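You operate a simulated robot arm through the tools that you are given. There is no shell and no other tool.

You run a simulated two-armed robot. Do the job below in one go: nothing can be reset, and whatever is moved stays where it is left.

TASK
Hold the blue round bowl on the top deck of the blue trolley steady with one hand, lift the yellow-footed clear vial out of it with the other and set it down on the top deck of the blue trolley. Set down upright: yellow-footed clear vial.

It is judged by the outcome, as a careful person would: the job done as asked, and still so three seconds after it is handed in. It fails if anything else is knocked over, pushed out of place, dropped, spilled or broken.

THE ROBOT
Two 7-joint arms with two-finger parallel grippers on one trunk, on a base that drives. Base frame: it is fixed to the floor where the robot stands at the start and does not move with it; the origin is under the middle of the robot, x ahead of it, y to its left, z up; the surface under the hand at the start is at about z = 740. Units: mm, degrees, N and s.
The left shoulder is at the start at [121, 174, 1056], the right one opposite. With the tool pointing down near the work surface each hand reaches from about 340 to 760 mm from the robot's upright axis, wherever it stands, measured 20 degrees to its own side. Places, roughly: top deck of the blue trolley [500, -300, 700]. Payload 3.6 kg a hand.
The TCP of each hand is the grasp point between the finger pads, 30 mm short of the fingertips. In the tool frame z runs along the fingers and y along their closing line. Largest opening 110 mm; finger width 20, thickness 10; the body of the gripper, 48 by 112 mm, starts 55 mm behind the TCP.
Orientation is told as [roll, pitch, yaw] about the base's x, y, z axes, in that order, counted from this pose: with the fingers straight down and closing along the base's y, the tool's x points along the base's -x, its y along +y and its z along -z.

THE INTERFACE
- The arms move only by the tool drive_tool. It takes "left_increments", "right_increments" or both (then of equal length, played together; a hand with none holds still); each is a list of rows, each a list of 7 numbers: the opening in per cent of the stroke, from 0 (shut) to 100 (fully open), then the shift along the tool's x, y, z in units of 25 mm (1.0 is 25 mm), then the turn, a rotation vector about the tool's x, y, z in units of 8 degrees (1.0 is 8 degrees). In form: [[grip, dx, dy, dz, rx, ry, rz], ...]. A call has 1 to 20 rows; each row shifts and turns the commanded pose from where the row before left it, along the tool's axes as they then stand. A call with a number of a shift or a turn outside -1 to 1 is refused whole. Each row takes 0.2 s and may step no farther than 50 mm and 8.6 degrees from the row before; otherwise, or with a gripper value out of range, the whole call is refused. A pose out of reach is approached as far as the arm can. The call stops where the force on the tool passes 40 N (or 10 N more than at its start, if that is more) or the arm is blocked; 0.2 s more then pass. The fingers move at their own pace (about 153 mm/s each) and stop on an object; they squeeze with about 25 N. The grip force told is the motor's: it shows also when the fingers shut on nothing. Time passes only in rows, and 0.2 s behind the last, so rows that do not move let the fingers close. It gives the time, the measured TCP pose, the force on the tool (base axes), the opening and the grip force at its end, in the units of the frame above (readings bear some noise), with the torque about the TCP (base axes, N m) and any sound that the robot's microphone picked up.
- Cameras (640 x 400 px; columns grow to the right, rows downward): "scene" is now at [220.5, -31.5, 1220.1]; the picture's right is [-0.40, -0.92, 0.00], its down [-0.59, 0.25, -0.77] and it looks along [0.70, -0.30, -0.64] (base axes); focal length 214 px, centre (320, 200). "left" rides on the left gripper at [72, -17, -103] in its tool frame; the picture's right is [0.23, 0.97, 0.00], its down [-0.76, 0.18, -0.62] and it looks along [-0.61, 0.14, 0.78] (tool axes); focal length 222 px, centre (320, 200). "right" rides on the right gripper at [72, 17, -103] in its tool frame; the picture's right is [-0.23, 0.97, 0.00], its down [-0.76, -0.18, -0.62] and it looks along [-0.61, -0.14, 0.78] (tool axes); focal length 222 px, centre (320, 200). There is no depth. A picture from a camera that has moved, and an enlarged one, comes with that camera's place and axes in the base frame and with its lens.
- grab_frame(camera): a new picture of that camera. It takes no simulated time.
- lift_body(by): slides the trunk up (or, below 0, down) by that many mm; the arms and the scene camera ride with it, the base frame stays. It gives what a move gives, with no picture.
- steer(legs): drives the robot by 1 to 6 legs, each [ahead, left, turn to the left] in mm, mm and degrees, along the robot's own axes; the way and the turn of a leg run together, so that a leg with both is an arc; at most 1500 mm and 180 degrees a leg. The arms and the cameras ride along, it lands a little off, and it stops where it bumps. It gives what a move gives.
- pan_tilt(pan, tilt): turns the head with the scene camera to pan (to the left, within 86 degrees either way) and tilt (down, from -29 to 69), counted from straight ahead of the robot. It gives what a move gives.
- enlarge(camera, box): a new picture of the part [left, top, right, bottom] of that camera's present view, enlarged. It takes no simulated time.
- job_done(): hands the job in; it is judged then, once.

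Nothing tells you exact positions but the pictures and the camera data. Unless the task says otherwise, let go and move clear before handing in.

The tools are called after ">>>" as name(argument=value, ...) on one line, values as JSON. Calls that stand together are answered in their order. drive_tool: Moves the arms, as the interface text tells. Its arguments: {"type":"object","properties":{"left_increments":{"type":"array","items":{"type":"array","items":{"type":"number"}}},"right_increments":{"type":"array","items":{"type":"array","items":{"type":"number"}}}},"required":[]} The other tools are called the same way: lift_body (by) slides the trunk up or down; steer (legs) drives the base; pan_tilt (pan, tilt) turns the head that bears the scene camera; grab_frame (camera) takes a picture; enlarge (camera, box) takes an enlarged picture of a part of a camera's view; job_done () hands the job in.

At the start:

```text
t: 0.0
left_position: [411.6, 26.0, 1114.6]
left_orientation: [-0.1, 0.1, 0.1]
left_contact_force: [1.2, -0.3, 0.3]
left_wrist_torque: [0.03, 0.02, 0.0]
left_gripper_width: 110.2
left_gripper_force: 0.1
right_position: [332.0, -244.9, 1062.6]
right_orientation: [0.0, 0.2, 0.0]
right_contact_force: [0.3, 0.8, -0.6]
right_wrist_torque: [0.01, -0.01, 0.0]
right_gripper_width: 110.0
right_gripper_force: 0.1
trunk travel left (down, up): [-175.0, 588.0]
robot x, y, heading: [1.5, -2.7, 0.1]
head pan, tilt: [-23.3, 40.0]
```

scene: 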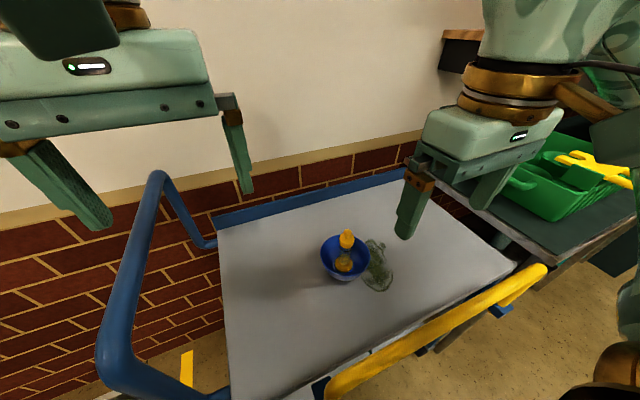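
right: 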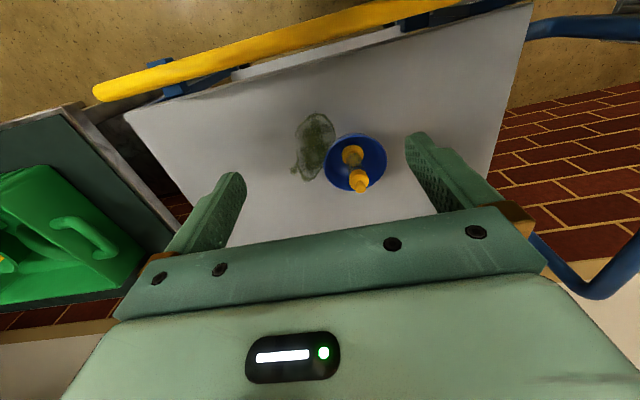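
left: 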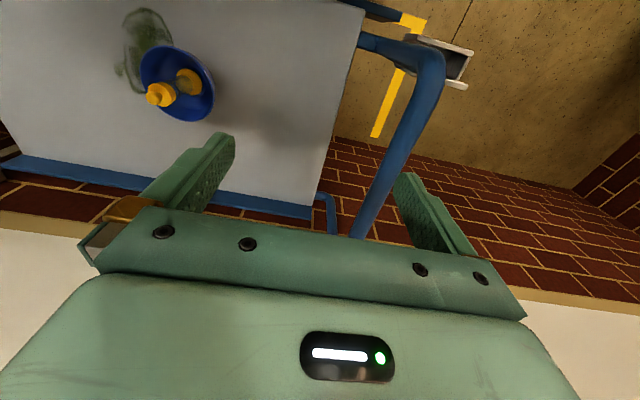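

The scene shows a blue bowl on the trolley's grey deck at about [505, -230, 700], with the yellow-footed vial standing or leaning in it and a green glassy object just beside it. I'll enlarge the views before moving anything.

>>> enlarge(camera="scene", box=[290, 210, 420, 300])

>>> enlarge(camera="right", box=[270, 90, 430, 210])

>>> enlarge(camera="left", box=[90, 0, 250, 130])

```text
4.44 times, centred on (355, 255) of scene
camera zoom: at [220.5, -31.5, 1220.1], right [-0.4, -0.92, 0.0], down [-0.59, 0.25, -0.77], along [0.7, -0.3, -0.64], focal length 953 px, centre (164, -44)
```

zoom: 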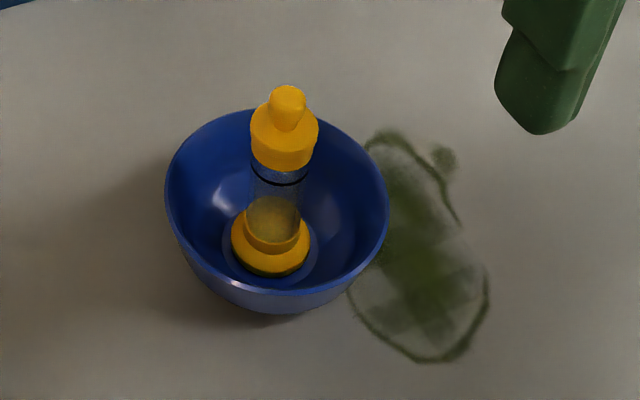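

```text
3.33 times, centred on (350, 150) of right
camera zoom: at [257.5, -228.4, 1164.9], right [0.23, 0.97, 0.0], down [0.76, -0.18, 0.62], along [0.61, -0.14, -0.78], focal length 740 px, centre (220, 367)
```

zoom: 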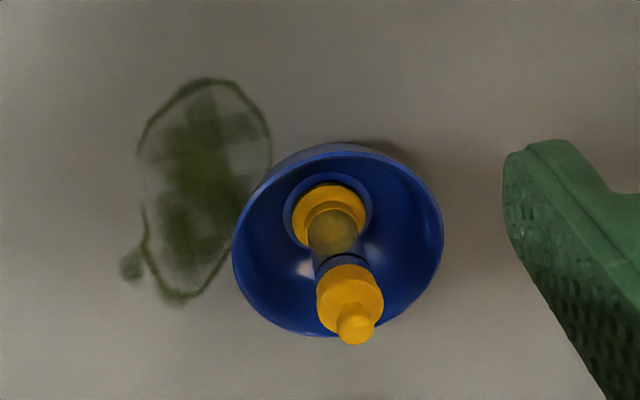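

```text
3.08 times, centred on (170, 65) of left
camera zoom: at [340.1, 9.3, 1216.2], right [-0.23, 0.97, 0.0], down [0.76, 0.18, 0.62], along [0.61, 0.14, -0.78], focal length 684 px, centre (782, 615)
```

zoom: 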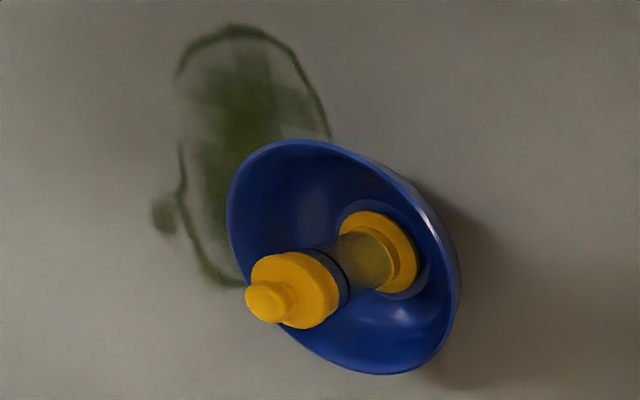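

The vial looks upright at roughly [483, -211], with its knob top near z 865. The bowl rim is about 120 mm across near z 789, which is wider than the gripper opens. The green shape looks like a flat mark on the deck, so I'll zoom in further to measure all of this.

>>> enlarge(camera="scene", box=[316, 220, 380, 284])

>>> enlarge(camera="right", box=[315, 120, 395, 200])

>>> enlarge(camera="left", box=[130, 40, 220, 130])

```text
6.25 times, centred on (348, 252) of scene
camera zoom: at [220.5, -31.5, 1220.1], right [-0.4, -0.92, 0.0], down [-0.59, 0.25, -0.77], along [0.7, -0.3, -0.64], focal length 1340 px, centre (145, -125)
```

zoom: 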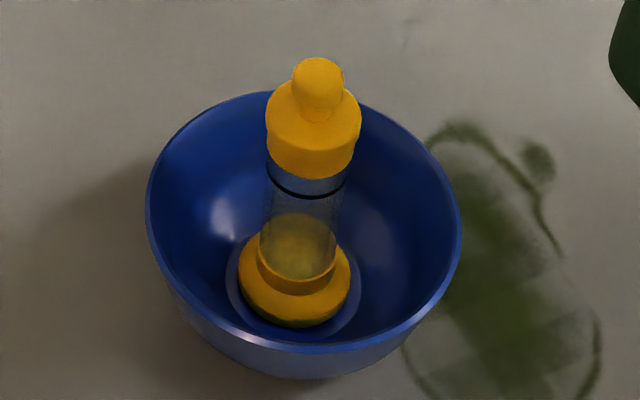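

```text
5.00 times, centred on (355, 160) of right
camera zoom: at [257.5, -228.4, 1164.9], right [0.23, 0.97, 0.0], down [0.76, -0.18, 0.62], along [0.61, -0.14, -0.78], focal length 1111 px, centre (145, 400)
```

zoom: 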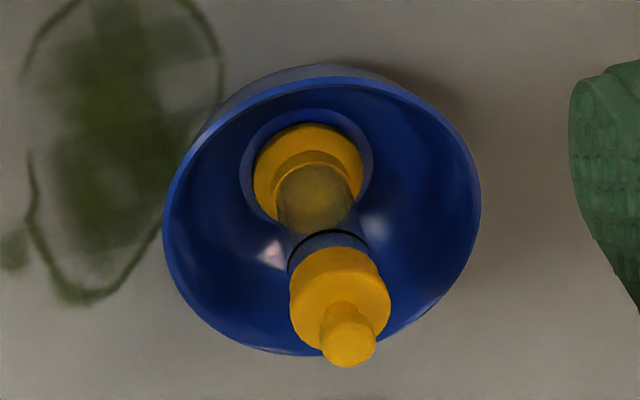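

```text
4.44 times, centred on (175, 85) of left
camera zoom: at [340.1, 9.3, 1216.2], right [-0.23, 0.97, 0.0], down [0.76, 0.18, 0.62], along [0.61, 0.14, -0.78], focal length 987 px, centre (964, 711)
```

zoom: 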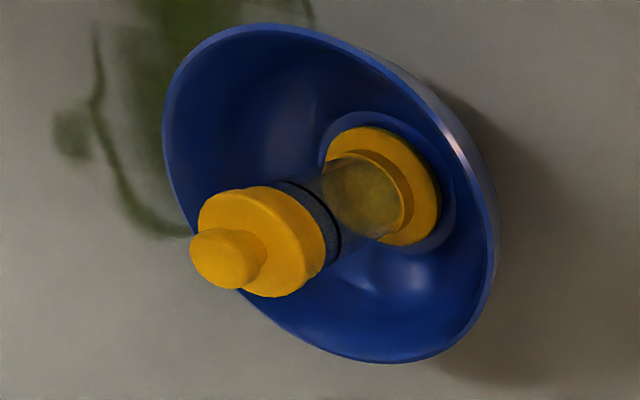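

The bowl rim centre comes out near [482, -210, 790] with a radius of about 61 mm, the deck is near z 735, and the vial is coaxial with the bowl. One more zoom will give me the vial's cap, body and foot heights and show whether the rest of the deck is clear.

>>> enlarge(camera="scene", box=[330, 224, 362, 274])

>>> enlarge(camera="right", box=[330, 136, 380, 200])

>>> enlarge(camera="scene", box=[200, 150, 560, 400])

```text
8.00 times, centred on (346, 249) of scene
camera zoom: at [220.5, -31.5, 1220.1], right [-0.4, -0.92, 0.0], down [-0.59, 0.25, -0.77], along [0.7, -0.3, -0.64], focal length 1716 px, centre (112, -192)
```

zoom: 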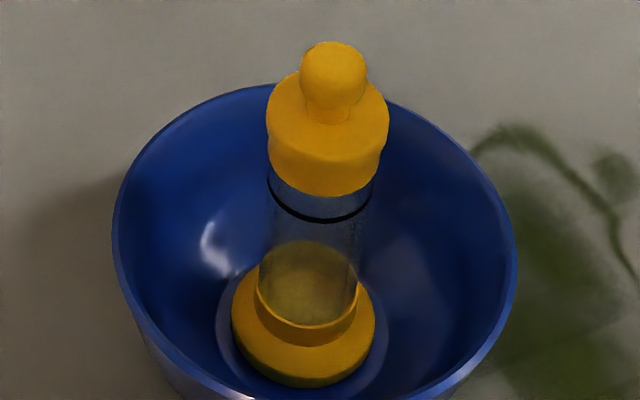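

```text
6.25 times, centred on (355, 168) of right
camera zoom: at [257.5, -228.4, 1164.9], right [0.23, 0.97, 0.0], down [0.76, -0.18, 0.62], along [0.61, -0.14, -0.78], focal length 1388 px, centre (101, 400)
```

zoom: 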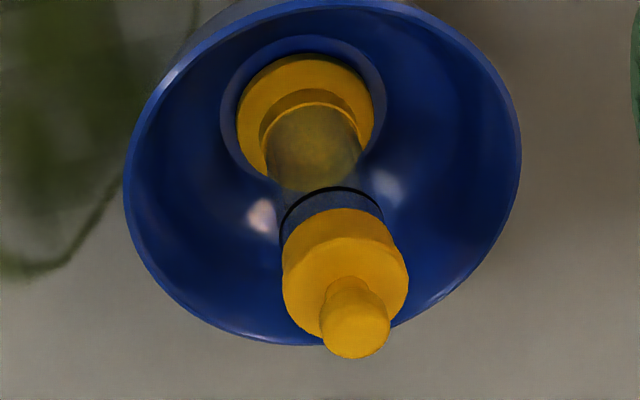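

```text
1.60 times, centred on (380, 275) of scene
camera zoom: at [220.5, -31.5, 1220.1], right [-0.4, -0.92, 0.0], down [-0.59, 0.25, -0.77], along [0.7, -0.3, -0.64], focal length 343 px, centre (224, 80)
```

zoom: 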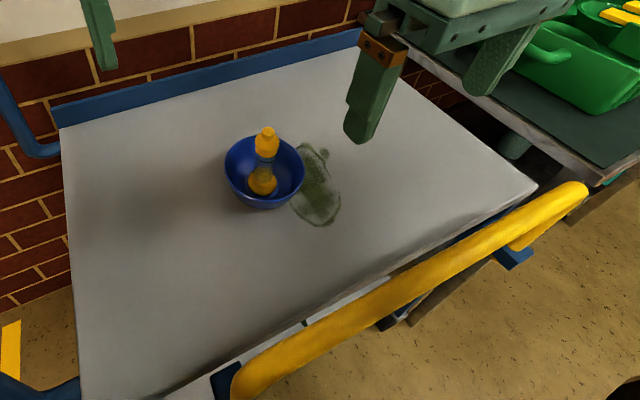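

The vial stands about z 743–868: cap at roughly 832–852 with radius 17.5, glass body radius about 15.5. A tall blue trolley hoop near y≈+110 sits right in front of the left shoulder, so I may shift the robot to the right to give the left arm room. I'll check the floor and surroundings before I decide.

>>> pan_tilt(pan=-60, tilt=55)

>>> grab_frame(camera="scene")

>>> pan_tilt(pan=20, tilt=50)

>>> grab_frame(camera="scene")

>>> pan_tilt(pan=-20, tilt=66)

>>> grab_frame(camera="scene")

```text
t: 1.0
left_position: [411.3, 26.1, 1113.4]
left_orientation: [-0.1, 0.1, 0.1]
left_contact_force: [0.2, 0.0, 0.1]
left_wrist_torque: [0.03, 0.03, 0.01]
left_gripper_width: 110.0
left_gripper_force: 0.0
right_position: [332.1, -244.7, 1061.2]
right_orientation: [0.0, 0.1, 0.0]
right_contact_force: [0.3, 0.1, 1.0]
right_wrist_torque: [-0.03, -0.01, -0.01]
right_gripper_width: 109.7
right_gripper_force: 0.1
trunk travel left (down, up): [-175.0, 588.0]
robot x, y, heading: [-0.2, 2.3, -0.0]
head pan, tilt: [-60.0, 55.0]
```

```text
taken
camera scene: at [178.5, -60.3, 1199.4], right [-0.87, -0.5, 0.0], down [-0.41, 0.71, -0.57], along [0.29, -0.5, -0.82], focal length 214 px, centre (320, 200)
```

scene: 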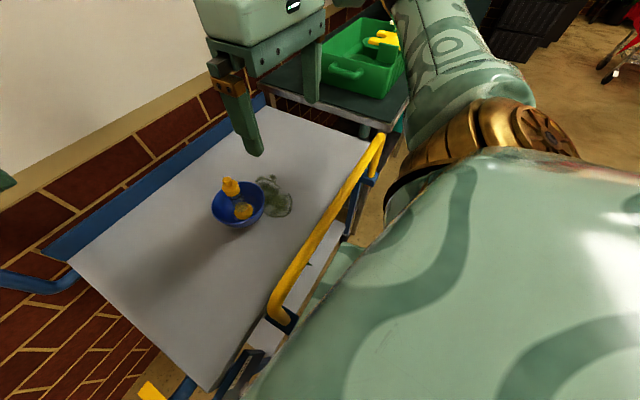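

```text
t: 2.6
left_position: [410.5, 25.6, 1113.1]
left_orientation: [-0.3, 0.1, 0.1]
left_contact_force: [-0.1, -1.1, -0.3]
left_wrist_torque: [0.0, -0.01, 0.0]
left_gripper_width: 110.0
left_gripper_force: 0.1
right_position: [331.5, -244.0, 1061.4]
right_orientation: [0.0, 0.1, 0.0]
right_contact_force: [0.2, -0.4, 0.7]
right_wrist_torque: [-0.05, 0.0, -0.02]
right_gripper_width: 110.2
right_gripper_force: 0.0
trunk travel left (down, up): [-175.0, 588.0]
robot x, y, heading: [0.2, 1.7, -0.2]
head pan, tilt: [20.0, 50.0]
```

```text
taken
camera scene: at [214.8, 28.4, 1205.9], right [0.34, -0.94, 0.0], down [-0.72, -0.26, -0.64], along [0.6, 0.22, -0.77], focal length 214 px, centre (320, 200)
```

scene: 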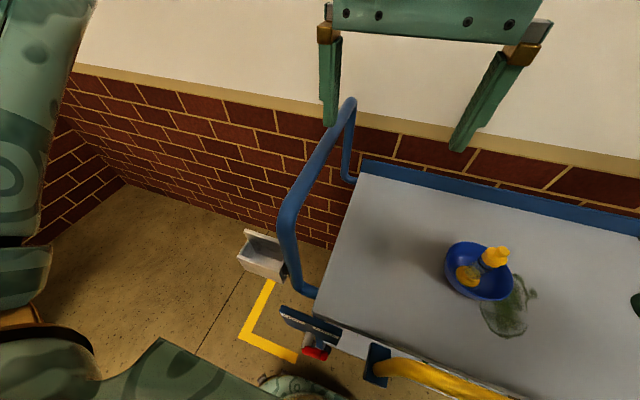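

```text
t: 3.6
left_position: [411.6, 25.9, 1114.1]
left_orientation: [0.0, 0.1, 0.1]
left_contact_force: [0.7, -0.8, -0.2]
left_wrist_torque: [0.03, 0.02, 0.01]
left_gripper_width: 110.0
left_gripper_force: 0.0
right_position: [331.4, -244.9, 1061.3]
right_orientation: [0.0, 0.1, 0.0]
right_contact_force: [0.3, -0.2, -0.6]
right_wrist_torque: [0.04, 0.0, -0.03]
right_gripper_width: 110.1
right_gripper_force: 0.0
trunk travel left (down, up): [-175.0, 588.0]
robot x, y, heading: [-2.2, 1.2, 0.1]
head pan, tilt: [-20.0, 66.0]
```

```text
taken
camera scene: at [198.3, -18.1, 1186.7], right [-0.34, -0.94, 0.0], down [-0.86, 0.31, -0.41], along [0.38, -0.14, -0.91], focal length 214 px, centre (320, 200)
```

scene: 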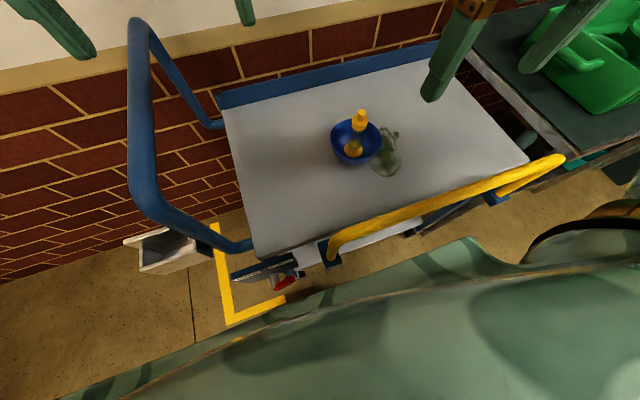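

Both elbows stick out sideways, so a left forearm reaching across would pass close to the blue hoop's near corner at about [332, 110, up to 1010]. My plan is to shift the robot right, let the right hand hold the bowl's right rim, and use the left hand to lift the vial. I'll check the floor on the right first.

>>> pan_tilt(pan=-86, tilt=35)

>>> grab_frame(camera="scene")

>>> pan_tilt(pan=-50, tilt=35)

>>> grab_frame(camera="scene")

>>> pan_tilt(pan=0, tilt=69)

>>> grab_frame(camera="scene")

```text
t: 5.0
left_position: [412.3, 24.8, 1113.5]
left_orientation: [0.0, 0.1, 0.1]
left_contact_force: [0.9, -0.4, -0.1]
left_wrist_torque: [0.01, -0.02, 0.0]
left_gripper_width: 109.9
left_gripper_force: 0.0
right_position: [331.2, -244.3, 1061.2]
right_orientation: [0.1, 0.1, 0.1]
right_contact_force: [-0.4, -0.2, -0.8]
right_wrist_torque: [0.0, -0.02, 0.0]
right_gripper_width: 110.0
right_gripper_force: 0.1
trunk travel left (down, up): [-175.0, 588.0]
robot x, y, heading: [1.5, 2.0, -0.0]
head pan, tilt: [-85.9, 35.0]
```

```text
taken
camera scene: at [148.7, -85.7, 1227.6], right [-1.0, -0.07, 0.0], down [-0.04, 0.57, -0.82], along [0.06, -0.82, -0.57], focal length 214 px, centre (320, 200)
```

scene: 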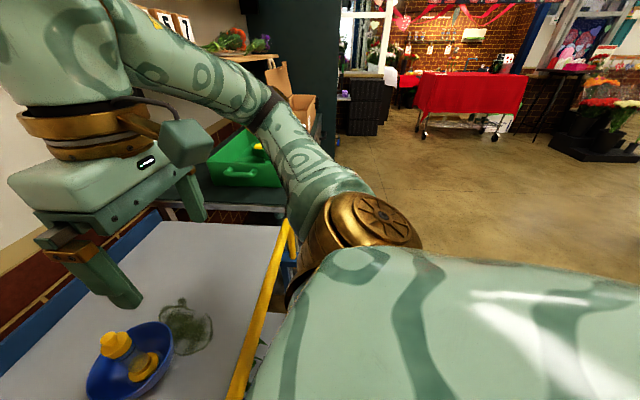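

```text
t: 6.0
left_position: [411.3, 26.6, 1113.4]
left_orientation: [-0.1, 0.1, 0.0]
left_contact_force: [-0.5, -0.5, -0.5]
left_wrist_torque: [-0.01, -0.04, -0.01]
left_gripper_width: 109.7
left_gripper_force: 0.1
right_position: [332.0, -244.8, 1060.8]
right_orientation: [0.0, 0.1, 0.0]
right_contact_force: [-0.1, 0.1, 0.2]
right_wrist_torque: [-0.03, 0.01, -0.01]
right_gripper_width: 110.0
right_gripper_force: 0.0
trunk travel left (down, up): [-175.0, 588.0]
robot x, y, heading: [2.4, 2.7, -0.0]
head pan, tilt: [-50.0, 35.0]
```

```text
taken
camera scene: at [199.0, -65.4, 1227.6], right [-0.77, -0.64, 0.0], down [-0.37, 0.44, -0.82], along [0.53, -0.63, -0.57], focal length 214 px, centre (320, 200)
```

scene: 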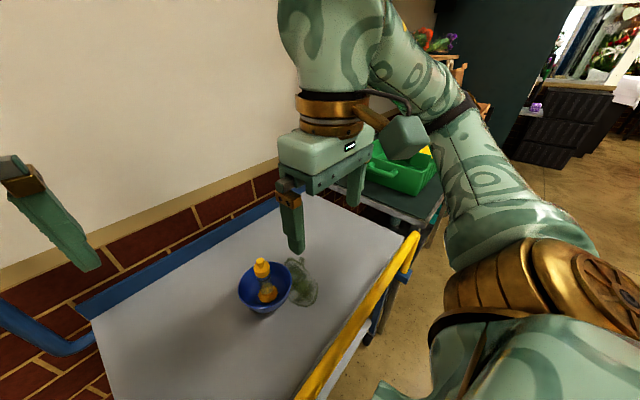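

```text
t: 7.2
left_position: [411.3, 25.5, 1114.4]
left_orientation: [-0.1, 0.1, 0.2]
left_contact_force: [0.2, 0.4, 0.4]
left_wrist_torque: [0.0, -0.02, 0.01]
left_gripper_width: 110.0
left_gripper_force: 0.1
right_position: [331.9, -245.1, 1061.0]
right_orientation: [0.1, 0.1, -0.1]
right_contact_force: [-0.3, -0.2, -0.1]
right_wrist_torque: [-0.02, -0.01, 0.0]
right_gripper_width: 109.7
right_gripper_force: 0.0
trunk travel left (down, up): [-175.0, 588.0]
robot x, y, heading: [-0.3, -3.9, 0.2]
head pan, tilt: [0.0, 68.8]
```

```text
taken
camera scene: at [198.4, 2.1, 1184.0], right [0.0, -1.0, 0.0], down [-0.93, 0.0, -0.36], along [0.36, 0.0, -0.93], focal length 214 px, centre (320, 200)
```

scene: 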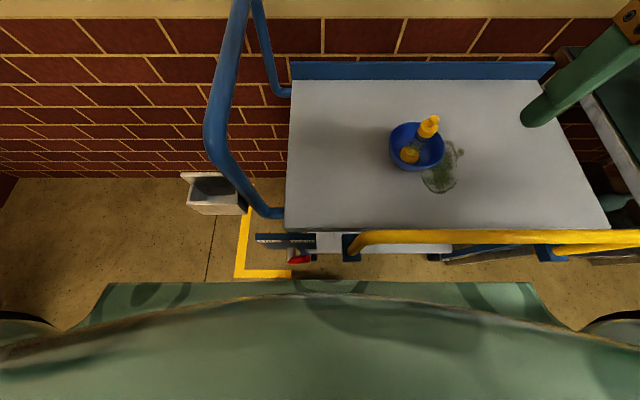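

The way to the right looks clear, and the robot's front at about x 198 leaves a gap to the trolley's yellow bar at about x 270. I'll back up a little and slide right by about 250 mm, which takes both arms clear of the blue hoop.

>>> steer(legs=[[-40, 0, 0], [0, -250, 0]])

>>> pan_tilt(pan=5, tilt=48)

>>> grab_frame(camera="scene")

>>> grab_frame(camera="right")

>>> grab_frame(camera="left")

```text
t: 9.5
left_position: [371.2, -231.4, 1113.7]
left_orientation: [0.0, 0.1, -0.1]
left_contact_force: [1.8, -0.8, 0.3]
left_wrist_torque: [0.06, 0.0, 0.0]
left_gripper_width: 109.8
left_gripper_force: 0.0
right_position: [290.5, -501.5, 1060.8]
right_orientation: [0.1, 0.1, -0.2]
right_contact_force: [-0.5, 0.5, -0.3]
right_wrist_torque: [0.05, 0.02, 0.03]
right_gripper_width: 109.9
right_gripper_force: 0.1
trunk travel left (down, up): [-175.0, 588.0]
robot x, y, heading: [-41.4, -255.3, -0.5]
head pan, tilt: [0.0, 68.8]
```

```text
t: 10.4
left_position: [371.5, -230.4, 1113.5]
left_orientation: [-0.2, 0.1, -0.1]
left_contact_force: [0.5, -0.5, 0.4]
left_wrist_torque: [0.01, 0.0, 0.01]
left_gripper_width: 110.1
left_gripper_force: 0.1
right_position: [289.8, -501.4, 1061.7]
right_orientation: [0.0, 0.2, -0.2]
right_contact_force: [0.6, -0.1, -0.3]
right_wrist_torque: [0.01, -0.03, 0.03]
right_gripper_width: 110.0
right_gripper_force: 0.0
trunk travel left (down, up): [-175.0, 588.0]
robot x, y, heading: [-42.1, -251.4, -0.6]
head pan, tilt: [5.0, 48.0]
```

```text
taken
camera scene: at [180.8, -246.3, 1208.5], right [0.08, -1.0, 0.0], down [-0.74, -0.06, -0.67], along [0.67, 0.06, -0.74], focal length 214 px, centre (320, 200)
```

scene: 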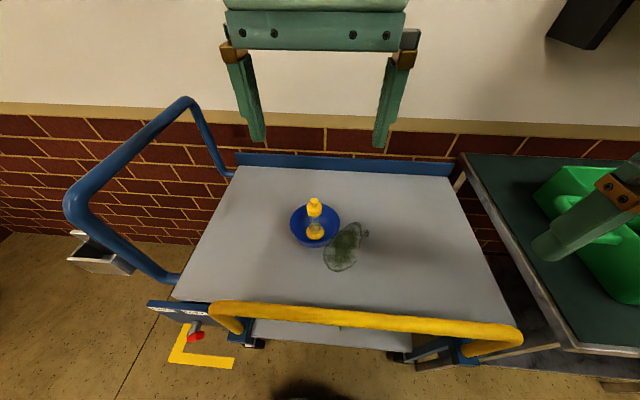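

```text
taken
camera right: at [216.5, -483.8, 1164.9], right [0.23, 0.97, 0.0], down [0.76, -0.18, 0.62], along [0.61, -0.14, -0.78], focal length 222 px, centre (320, 200)
```

right: 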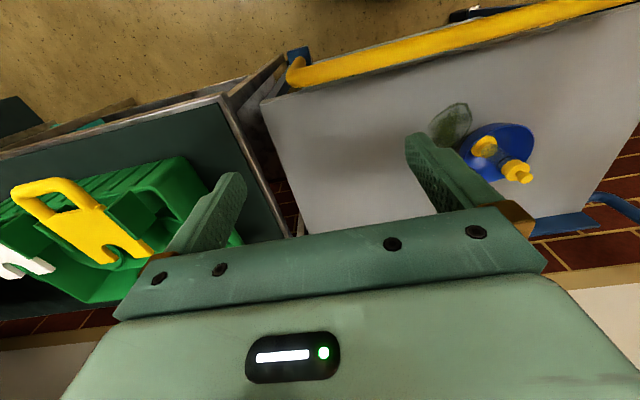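

```text
taken
camera left: at [300.1, -246.5, 1216.2], right [-0.23, 0.97, 0.0], down [0.76, 0.18, 0.62], along [0.61, 0.14, -0.78], focal length 222 px, centre (320, 200)
```

left: 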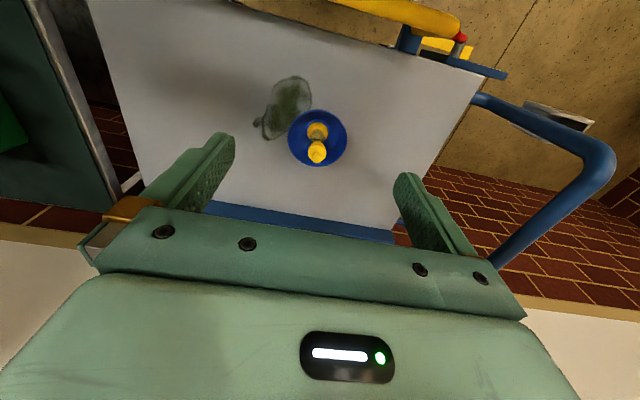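

The robot is now well placed: the bowl is nearly straight ahead and slightly to its left, and the hoop is far off to the left. I'll re-measure the bowl and vial from the new viewpoints.

>>> enlarge(camera="scene", box=[280, 190, 350, 255])

>>> enlarge(camera="right", box=[440, 110, 550, 200])

>>> enlarge(camera="left", box=[280, 100, 360, 175])

```text
6.15 times, centred on (315, 222) of scene
camera zoom: at [180.8, -246.3, 1208.5], right [0.08, -1.0, 0.0], down [-0.74, -0.06, -0.67], along [0.67, 0.06, -0.74], focal length 1320 px, centre (351, 62)
```

zoom: 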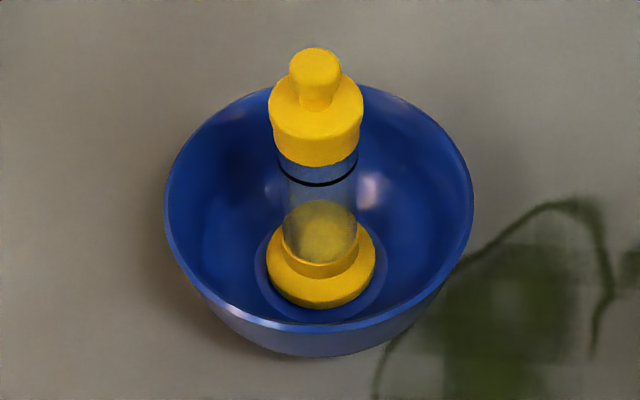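

```text
4.44 times, centred on (495, 155) of right
camera zoom: at [216.5, -483.8, 1164.9], right [0.23, 0.97, 0.0], down [0.76, -0.18, 0.62], along [0.61, -0.14, -0.78], focal length 987 px, centre (-458, 400)
```

zoom: 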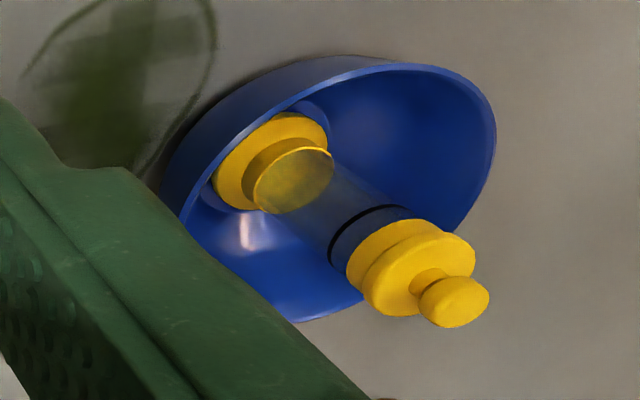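

```text
5.33 times, centred on (320, 138) of left
camera zoom: at [300.1, -246.5, 1216.2], right [-0.23, 0.97, 0.0], down [0.76, 0.18, 0.62], along [0.61, 0.14, -0.78], focal length 1185 px, centre (320, 533)
```

zoom: 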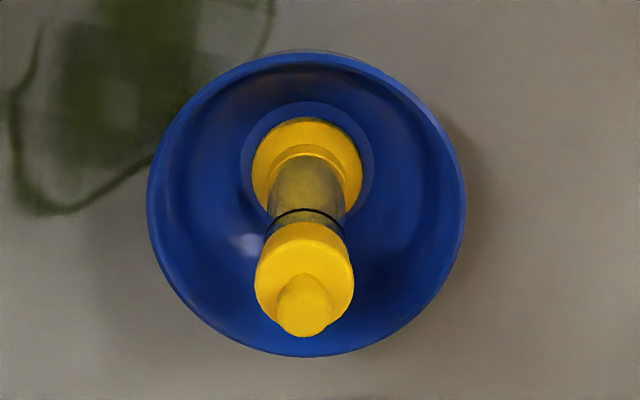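

Everything agrees: the vial axis is near [482, -210], and the bowl's rim centre is near [483, -210, 790] with a radius of 61. Next I'll bring the right hand out over the right part of the deck and tilt it to lean in from the right, so I can check reach and see the bowl wall's slope.

>>> drive_tool(right_increments=[[100, -0.933, 0.473, 0.673, 0, 0, 0], [100, -0.933, 0.473, 0.673, 0, 0, 0], [100, -0.933, 0.473, 0.673, 0, 0, 0], [100, -0.933, 0.473, 0.673, 0, 0, 0], [100, -0.933, 0.473, 0.673, 0, 0, 0], [100, -0.933, 0.473, 0.673, 0, 0, 0], [100, 0, 0, 0, -1, 0, 0], [100, 0, 0, 0, -1, 0, 0], [100, 0, 0, 0, -1, 0, 0], [100, 0, 0, 0, -1, 0, 0], [100, 0, 0, 0, -1, 0, 0]])

>>> grab_frame(camera="right")

>>> grab_frame(camera="scene")

```text
t: 12.8
left_position: [371.2, -230.4, 1113.2]
left_orientation: [-0.2, 0.1, -0.1]
left_contact_force: [0.9, -0.8, 0.0]
left_wrist_torque: [-0.02, 0.03, 0.03]
left_gripper_width: 109.8
left_gripper_force: 0.0
right_position: [429.3, -430.2, 958.8]
right_orientation: [40.1, 0.1, -0.2]
right_contact_force: [0.4, -0.2, 0.1]
right_wrist_torque: [-0.02, 0.01, 0.01]
right_gripper_width: 109.9
right_gripper_force: 0.1
trunk travel left (down, up): [-175.0, 588.0]
robot x, y, heading: [-39.8, -253.0, -0.1]
head pan, tilt: [5.0, 48.0]
```

```text
taken
camera right: at [356.3, -484.4, 1049.5], right [0.23, 0.74, 0.63], down [0.76, -0.54, 0.36], along [0.61, 0.39, -0.69], focal length 222 px, centre (320, 200)
```

right: 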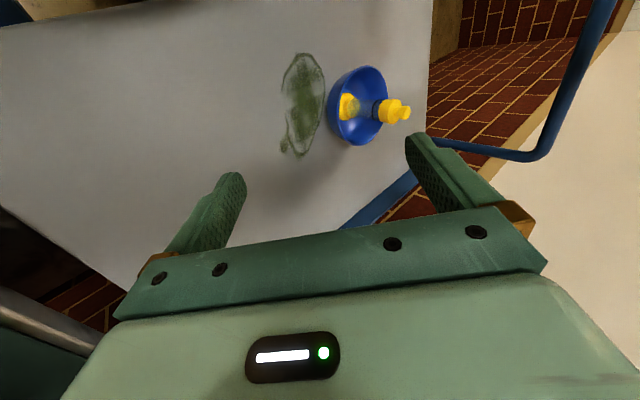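

```text
taken
camera scene: at [180.9, -246.6, 1208.6], right [0.08, -1.0, 0.0], down [-0.74, -0.06, -0.67], along [0.67, 0.06, -0.74], focal length 214 px, centre (320, 200)
```

scene: 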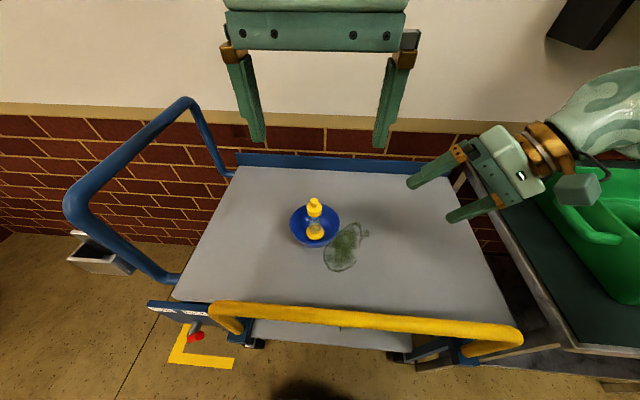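

The right arm reaches a 40° lean easily. I'll zoom in on the bowl from this side view to get the wall profile.

>>> enlarge(camera="right", box=[310, 50, 420, 160])

>>> enlarge(camera="right", box=[320, 60, 400, 150])

```text
3.64 times, centred on (365, 105) of right
camera zoom: at [356.3, -484.4, 1049.5], right [0.23, 0.74, 0.63], down [0.76, -0.54, 0.36], along [0.61, 0.39, -0.69], focal length 808 px, centre (156, 546)
```

zoom: 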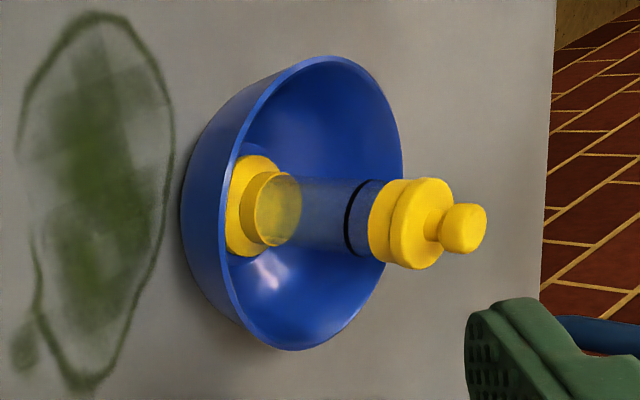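

```text
4.44 times, centred on (360, 105) of right
camera zoom: at [356.3, -484.4, 1049.5], right [0.23, 0.74, 0.63], down [0.76, -0.54, 0.36], along [0.61, 0.39, -0.69], focal length 987 px, centre (142, 622)
```

zoom: 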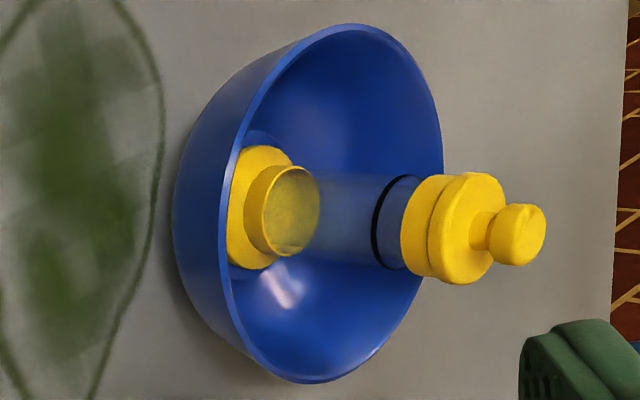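

The wall is nearly upright near the rim, about 10° out. I'll pinch the right rim with the right hand using a small roll of about 10° to match, leaning it back toward the robot so its body stays clear of the vial. The left hand will take the cap with its fingers closing along x. First I'll turn the right hand up here in free space.

>>> drive_tool(right_increments=[[60, 0, 0, 0, 0.9375, 0, 0], [60, 0, 0, 0, 0.9375, 0, 0], [60, 0, 0, 0, 0.9375, 0, 0], [60, 0, 0, 0, 0.9375, 0, 0], [28, 0, 0, 0, 0, -0.9375, 0], [28, 0, 0, 0, 0, -0.9375, 0], [28, 0, 0, 0, 0, -0.9375, 0], [28, 0, 0, 0, 0, -0.9375, 0], [28, 0, 0, 0, 0, -0.9375, 0], [28, 0, 0, 0, 0, -0.9375, 0]])

>>> grab_frame(camera="scene")

>>> grab_frame(camera="right")

```text
t: 15.0
left_position: [371.0, -230.2, 1113.3]
left_orientation: [-0.1, 0.1, 0.0]
left_contact_force: [-0.2, -0.6, -0.4]
left_wrist_torque: [0.0, -0.03, 0.02]
left_gripper_width: 109.9
left_gripper_force: 0.0
right_position: [450.4, -427.0, 964.8]
right_orientation: [14.0, -44.1, -10.1]
right_contact_force: [0.9, -0.6, -0.8]
right_wrist_torque: [0.0, 0.03, -0.02]
right_gripper_width: 30.9
right_gripper_force: 0.0
right hand out of reach, approached as far as the arm can: row 10
trunk travel left (down, up): [-175.0, 588.0]
robot x, y, heading: [-39.1, -252.9, -0.4]
head pan, tilt: [5.0, 48.0]
```

```text
taken
camera scene: at [181.3, -246.0, 1208.5], right [0.08, -1.0, 0.0], down [-0.74, -0.06, -0.67], along [0.67, 0.06, -0.74], focal length 214 px, centre (320, 200)
```

scene: 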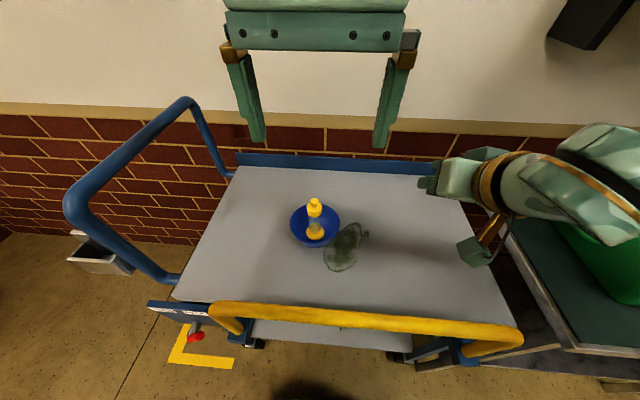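

```text
taken
camera right: at [324.0, -413.6, 988.1], right [0.16, 0.93, 0.33], down [0.1, -0.35, 0.93], along [0.98, -0.12, -0.15], focal length 222 px, centre (320, 200)
```

right: 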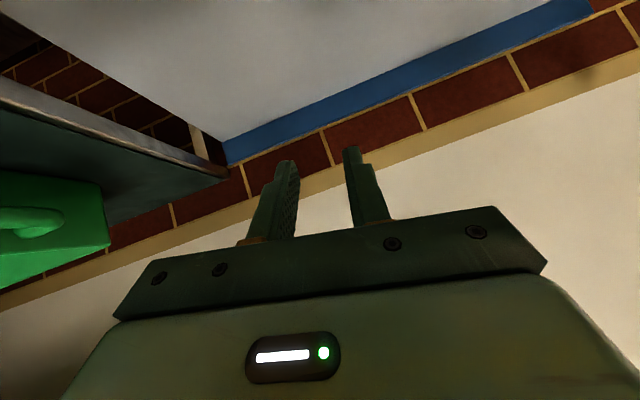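

At 45° of lean here the wrist is too close to the shoulder. A grip point on the right-far part of the rim, with the hand leaning back toward the right shoulder, should be easier to reach and clearer of the vial. I'll yaw the right hand by +30° about the vertical.

>>> drive_tool(right_increments=[[28, 0, 0, 0, -0.653, 0.163, -0.653], [28, 0, 0, 0, -0.653, 0.163, -0.653], [28, 0, 0, 0, -0.653, 0.163, -0.653], [28, 0, 0, 0, -0.653, 0.163, -0.653]])

```text
t: 16.0
left_position: [371.4, -230.3, 1113.3]
left_orientation: [-0.1, 0.1, -0.1]
left_contact_force: [-0.6, -0.2, 0.2]
left_wrist_torque: [0.03, 0.0, 0.02]
left_gripper_width: 109.9
left_gripper_force: 0.0
right_position: [449.5, -425.2, 963.8]
right_orientation: [14.2, -44.1, 20.0]
right_contact_force: [-0.8, -0.4, -0.6]
right_wrist_torque: [-0.01, 0.0, 0.0]
right_gripper_width: 30.9
right_gripper_force: 0.0
trunk travel left (down, up): [-175.0, 588.0]
robot x, y, heading: [-40.1, -250.2, -0.0]
head pan, tilt: [5.0, 48.0]
```

The orientation is as wanted (roll 14, pitch -44, yaw 20). I'll move the right hand to a pre-grasp point about 60 mm back from the rim along its fingers.

>>> drive_tool(right_increments=[[28, 0.2135, 0.392, 0.763, 0, 0, 0], [28, 0.2135, 0.392, 0.763, 0, 0, 0], [28, 0.2135, 0.392, 0.763, 0, 0, 0], [28, 0.2135, 0.392, 0.763, 0, 0, 0], [28, 0.2135, 0.392, 0.763, 0, 0, 0], [28, 0.2135, 0.392, 0.763, 0, 0, 0], [28, 0.2135, 0.392, 0.763, 0, 0, 0], [28, 0.2135, 0.392, 0.763, 0, 0, 0]])

>>> grab_frame(camera="scene")

>>> grab_frame(camera="right")

>>> grab_frame(camera="left")

```text
t: 17.8
left_position: [371.3, -229.4, 1114.9]
left_orientation: [-0.1, 0.0, -0.1]
left_contact_force: [-0.2, -0.1, -0.1]
left_wrist_torque: [0.0, 0.0, -0.01]
left_gripper_width: 109.9
left_gripper_force: 0.1
right_position: [466.6, -299.8, 840.5]
right_orientation: [13.9, -44.1, 20.0]
right_contact_force: [1.1, 0.6, 0.1]
right_wrist_torque: [0.0, -0.02, 0.0]
right_gripper_width: 30.8
right_gripper_force: 0.0
trunk travel left (down, up): [-175.0, 588.0]
robot x, y, heading: [-41.8, -254.4, -0.1]
head pan, tilt: [5.0, 48.0]
```

```text
taken
camera scene: at [180.9, -245.4, 1208.6], right [0.08, -1.0, 0.0], down [-0.74, -0.06, -0.67], along [0.67, 0.06, -0.74], focal length 214 px, centre (320, 200)
```

scene: 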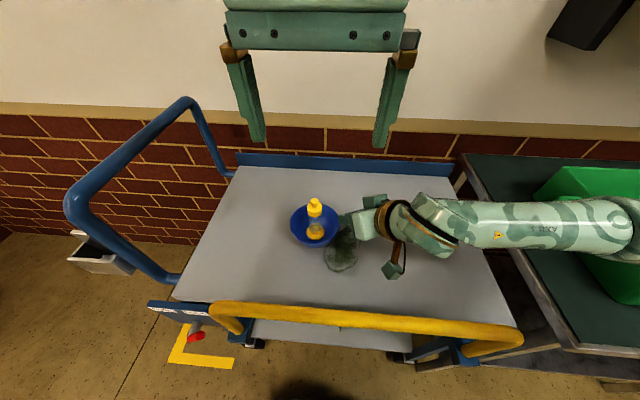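

```text
taken
camera right: at [351.3, -350.6, 864.7], right [-0.32, 0.89, 0.33], down [0.26, -0.25, 0.93], along [0.91, 0.39, -0.15], focal length 222 px, centre (320, 200)
```

right: 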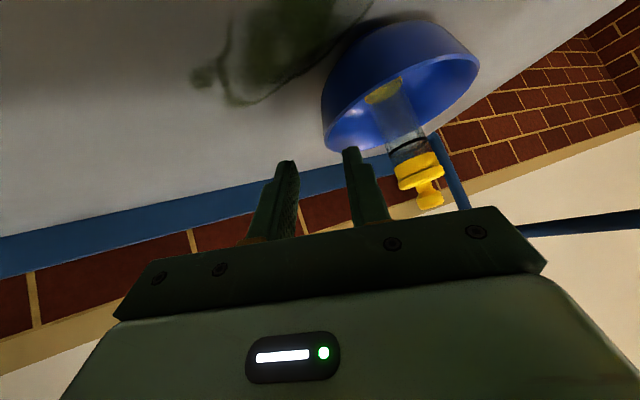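

```text
taken
camera left: at [300.0, -245.6, 1216.3], right [-0.23, 0.97, 0.0], down [0.76, 0.18, 0.62], along [0.61, 0.14, -0.78], focal length 222 px, centre (320, 200)
```

left: 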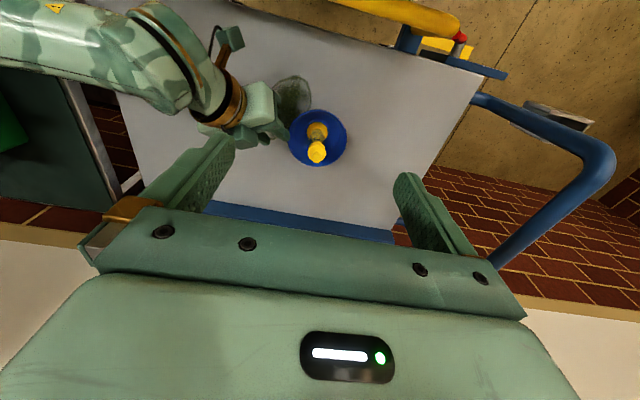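

The right wrist camera now gives a low side view of the bowl (upside-down in the picture), and the hand is about 60 mm from the rim. I'll zoom for the profile and the finger alignment.

>>> enlarge(camera="right", box=[310, 10, 490, 220])

>>> enlarge(camera="left", box=[240, 90, 360, 180])

>>> enlarge(camera="scene", box=[280, 185, 400, 265])

```text
1.90 times, centred on (400, 115) of right
camera zoom: at [351.3, -350.6, 864.7], right [-0.32, 0.89, 0.33], down [0.26, -0.25, 0.93], along [0.91, 0.39, -0.15], focal length 423 px, centre (168, 362)
```

zoom: 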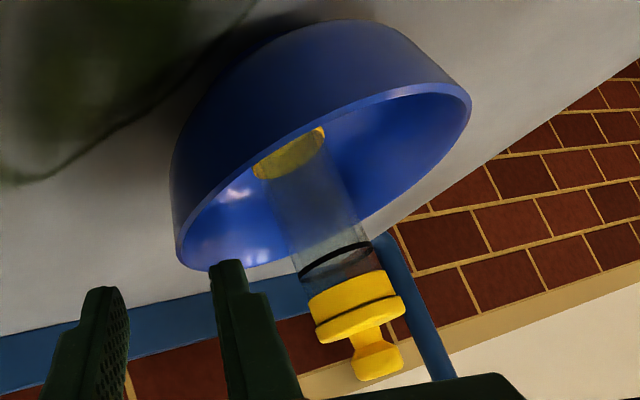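

```text
4.44 times, centred on (300, 135) of left
camera zoom: at [300.0, -245.6, 1216.3], right [-0.23, 0.97, 0.0], down [0.76, 0.18, 0.62], along [0.61, 0.14, -0.78], focal length 987 px, centre (409, 489)
```

zoom: 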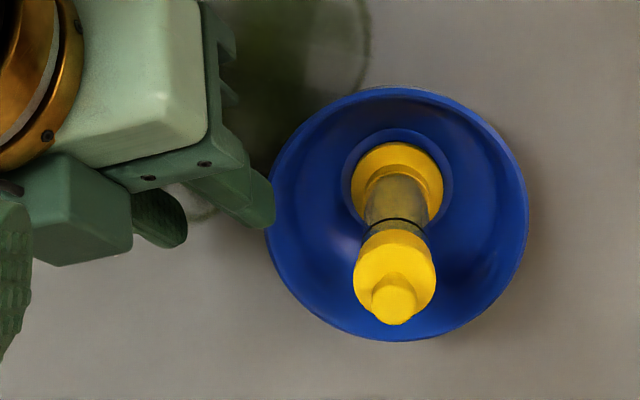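

```text
5.00 times, centred on (340, 225) of scene
camera zoom: at [180.9, -245.4, 1208.6], right [0.08, -1.0, 0.0], down [-0.74, -0.06, -0.67], along [0.67, 0.06, -0.74], focal length 1072 px, centre (220, 75)
```

zoom: 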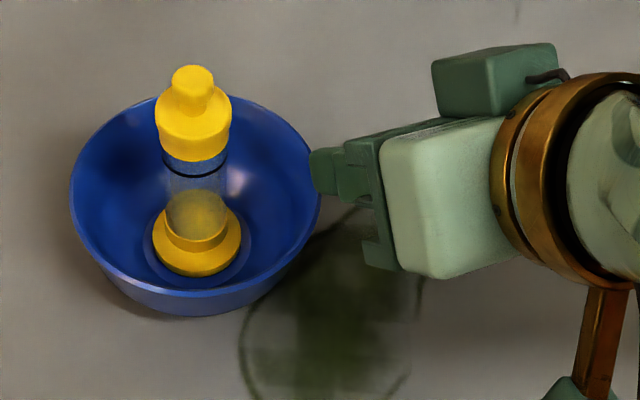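

The calibration checks out to about 1 mm: the right inner finger appears in the left camera where I predicted. The rim centre refines to about [482.5, -209.5, 791]. I'll advance the right hand 35 mm along its fingers, so the tips sit just above the rim, and check how the wall lines up between them.

>>> drive_tool(right_increments=[[28, 0, 0, 0.7, 0, 0, 0], [28, 0, 0, 0.7, 0, 0, 0], [28, 0, 0, 0, 0, 0, 0]])

>>> enlarge(camera="right", box=[220, 60, 440, 240])

>>> enlarge(camera="left", box=[260, 90, 340, 150])

>>> enlarge(camera="scene", box=[300, 190, 370, 240])

```text
t: 18.6
left_position: [371.1, -230.3, 1113.9]
left_orientation: [-0.2, 0.1, -0.1]
left_contact_force: [0.4, -1.2, -0.2]
left_wrist_torque: [0.04, 0.0, 0.0]
left_gripper_width: 110.0
left_gripper_force: 0.1
right_position: [487.9, -283.9, 817.6]
right_orientation: [14.0, -44.0, 19.8]
right_contact_force: [0.0, -0.1, -0.7]
right_wrist_torque: [-0.02, -0.02, 0.02]
right_gripper_width: 30.6
right_gripper_force: 0.0
trunk travel left (down, up): [-175.0, 588.0]
robot x, y, heading: [-39.8, -254.1, -0.1]
head pan, tilt: [5.0, 48.0]
```

```text
2.22 times, centred on (330, 150) of right
camera zoom: at [372.7, -335.7, 842.4], right [-0.32, 0.89, 0.33], down [0.26, -0.25, 0.93], along [0.91, 0.39, -0.15], focal length 494 px, centre (298, 311)
```

zoom: 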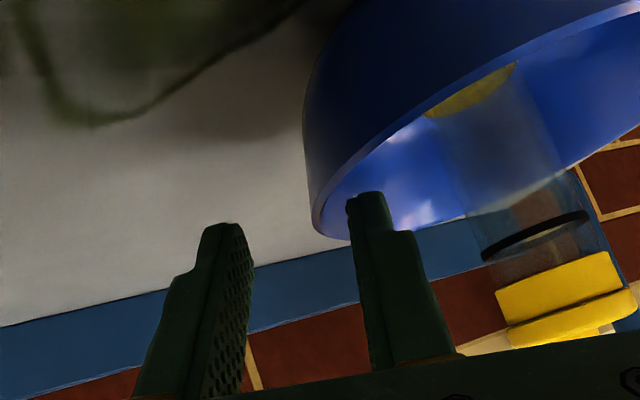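

```text
6.67 times, centred on (300, 120) of left
camera zoom: at [300.1, -246.4, 1216.2], right [-0.23, 0.97, 0.0], down [0.76, 0.18, 0.62], along [0.61, 0.14, -0.78], focal length 1481 px, centre (453, 733)
```

zoom: 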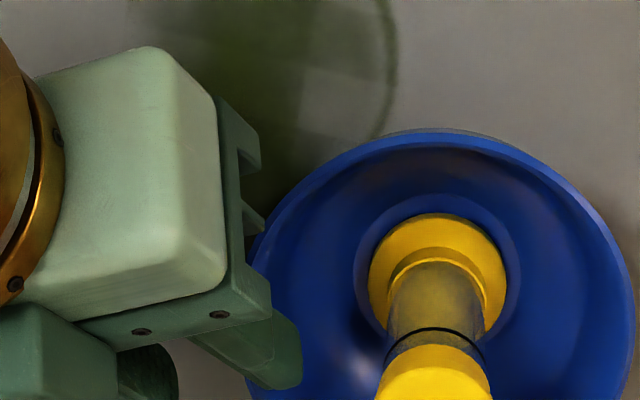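

```text
8.00 times, centred on (335, 215) of scene
camera zoom: at [180.9, -246.2, 1208.6], right [0.08, -1.0, 0.0], down [-0.74, -0.06, -0.67], along [0.67, 0.06, -0.74], focal length 1716 px, centre (200, 80)
```

zoom: 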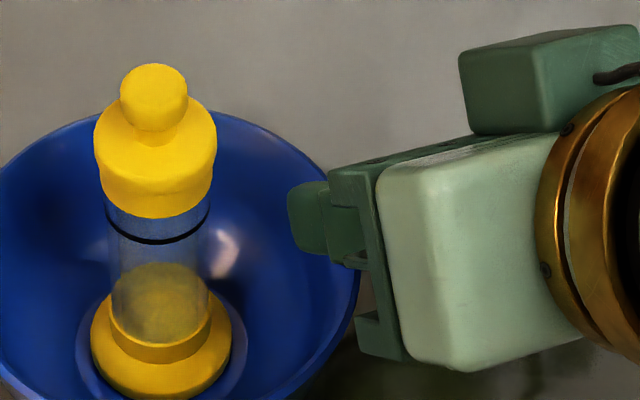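

In the right camera the rim sits about 6 mm nearer the inner finger than the middle of the gap. I'll shift the hand 5 mm inward, then advance 14 mm so the wall enters between the fingers, and look again.

>>> drive_tool(right_increments=[[28, 0, 0.2, 0, 0, 0, 0], [28, 0, 0, 0.28, 0, 0, 0], [28, 0, 0, 0.28, 0, 0, 0], [28, 0, 0, 0, 0, 0, 0]])

>>> enlarge(camera="right", box=[240, 80, 400, 200])

>>> enlarge(camera="scene", box=[300, 190, 370, 240])

```text
t: 19.6
left_position: [369.8, -230.6, 1113.8]
left_orientation: [-0.1, 0.1, -0.2]
left_contact_force: [0.1, -0.4, 0.0]
left_wrist_torque: [-0.02, 0.02, -0.01]
left_gripper_width: 109.9
left_gripper_force: 0.0
right_position: [496.3, -279.7, 809.2]
right_orientation: [13.9, -43.9, 19.9]
right_contact_force: [0.0, 0.1, 0.4]
right_wrist_torque: [0.02, -0.02, -0.01]
right_gripper_width: 30.8
right_gripper_force: 0.1
right hand out of reach, approached as far as the arm can: row 1, 3
trunk travel left (down, up): [-175.0, 588.0]
robot x, y, heading: [-39.7, -253.1, -0.3]
head pan, tilt: [5.0, 48.0]
```

```text
3.33 times, centred on (320, 140) of right
camera zoom: at [380.5, -330.8, 833.2], right [-0.32, 0.89, 0.33], down [0.26, -0.25, 0.93], along [0.91, 0.39, -0.15], focal length 740 px, centre (320, 400)
```

zoom: 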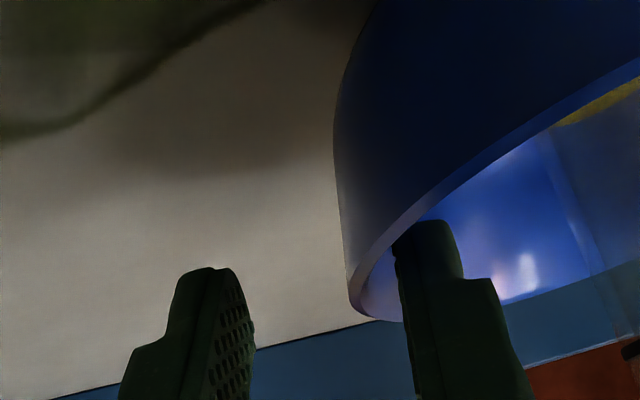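

```text
8.00 times, centred on (335, 215) of scene
camera zoom: at [181.0, -246.1, 1208.6], right [0.08, -1.0, 0.0], down [-0.74, -0.06, -0.67], along [0.67, 0.06, -0.74], focal length 1716 px, centre (200, 80)
```

zoom: 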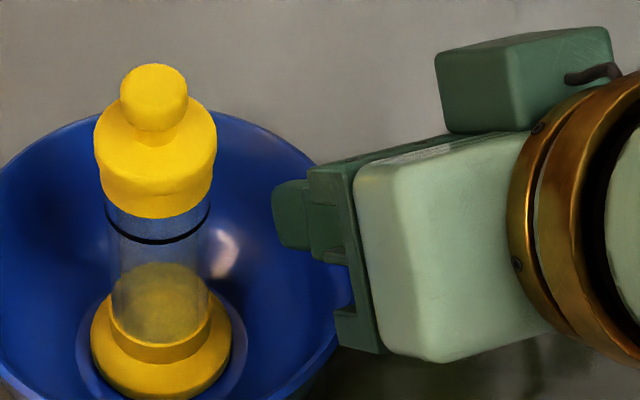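

The arm hit a limit and did not make the inward shift, so the wall is still about 6 mm off the middle. I'll back out a little, ease the forward lean by 8°, and retry the inward shift there.

>>> drive_tool(right_increments=[[28, 0, 0, -0.8, 0, 0, 0], [28, 0, 0, -0.4, 0, 0.5, 0], [28, 0, 0, 0, 0, 0.5, 0], [28, 0, 0.26, 0, 0, 0, 0], [28, 0, 0, 0, 0, 0, 0]])

>>> enlarge(camera="right", box=[220, 60, 440, 240])

>>> grab_frame(camera="scene")

```text
t: 20.8
left_position: [371.0, -230.3, 1113.4]
left_orientation: [-0.1, 0.0, -0.1]
left_contact_force: [0.9, -0.3, -0.4]
left_wrist_torque: [0.0, 0.02, 0.01]
left_gripper_width: 110.2
left_gripper_force: 0.1
right_position: [473.9, -288.6, 829.2]
right_orientation: [12.5, -36.4, 22.3]
right_contact_force: [0.5, -0.3, 0.4]
right_wrist_torque: [-0.01, 0.03, 0.02]
right_gripper_width: 30.9
right_gripper_force: 0.1
trunk travel left (down, up): [-175.0, 588.0]
robot x, y, heading: [-44.1, -251.1, -0.1]
head pan, tilt: [5.0, 48.0]
```

```text
2.22 times, centred on (330, 150) of right
camera zoom: at [364.7, -340.2, 871.3], right [-0.31, 0.9, 0.3], down [0.37, -0.18, 0.91], along [0.88, 0.39, -0.28], focal length 494 px, centre (298, 311)
```

zoom: 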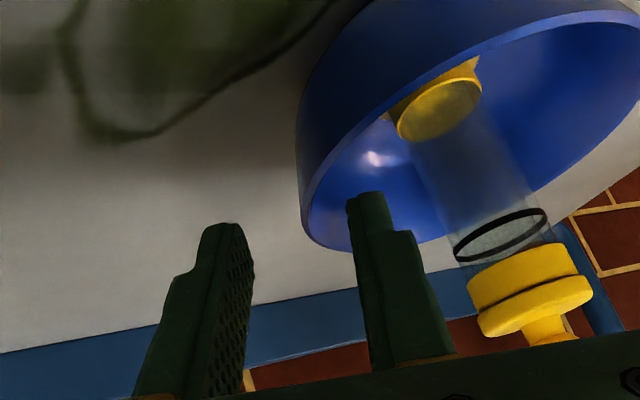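

```text
taken
camera scene: at [181.0, -246.2, 1208.6], right [0.08, -1.0, 0.0], down [-0.74, -0.06, -0.67], along [0.67, 0.06, -0.74], focal length 214 px, centre (320, 200)
```

scene: 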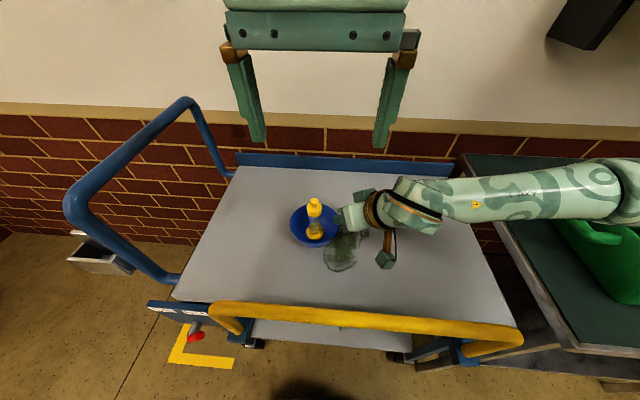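

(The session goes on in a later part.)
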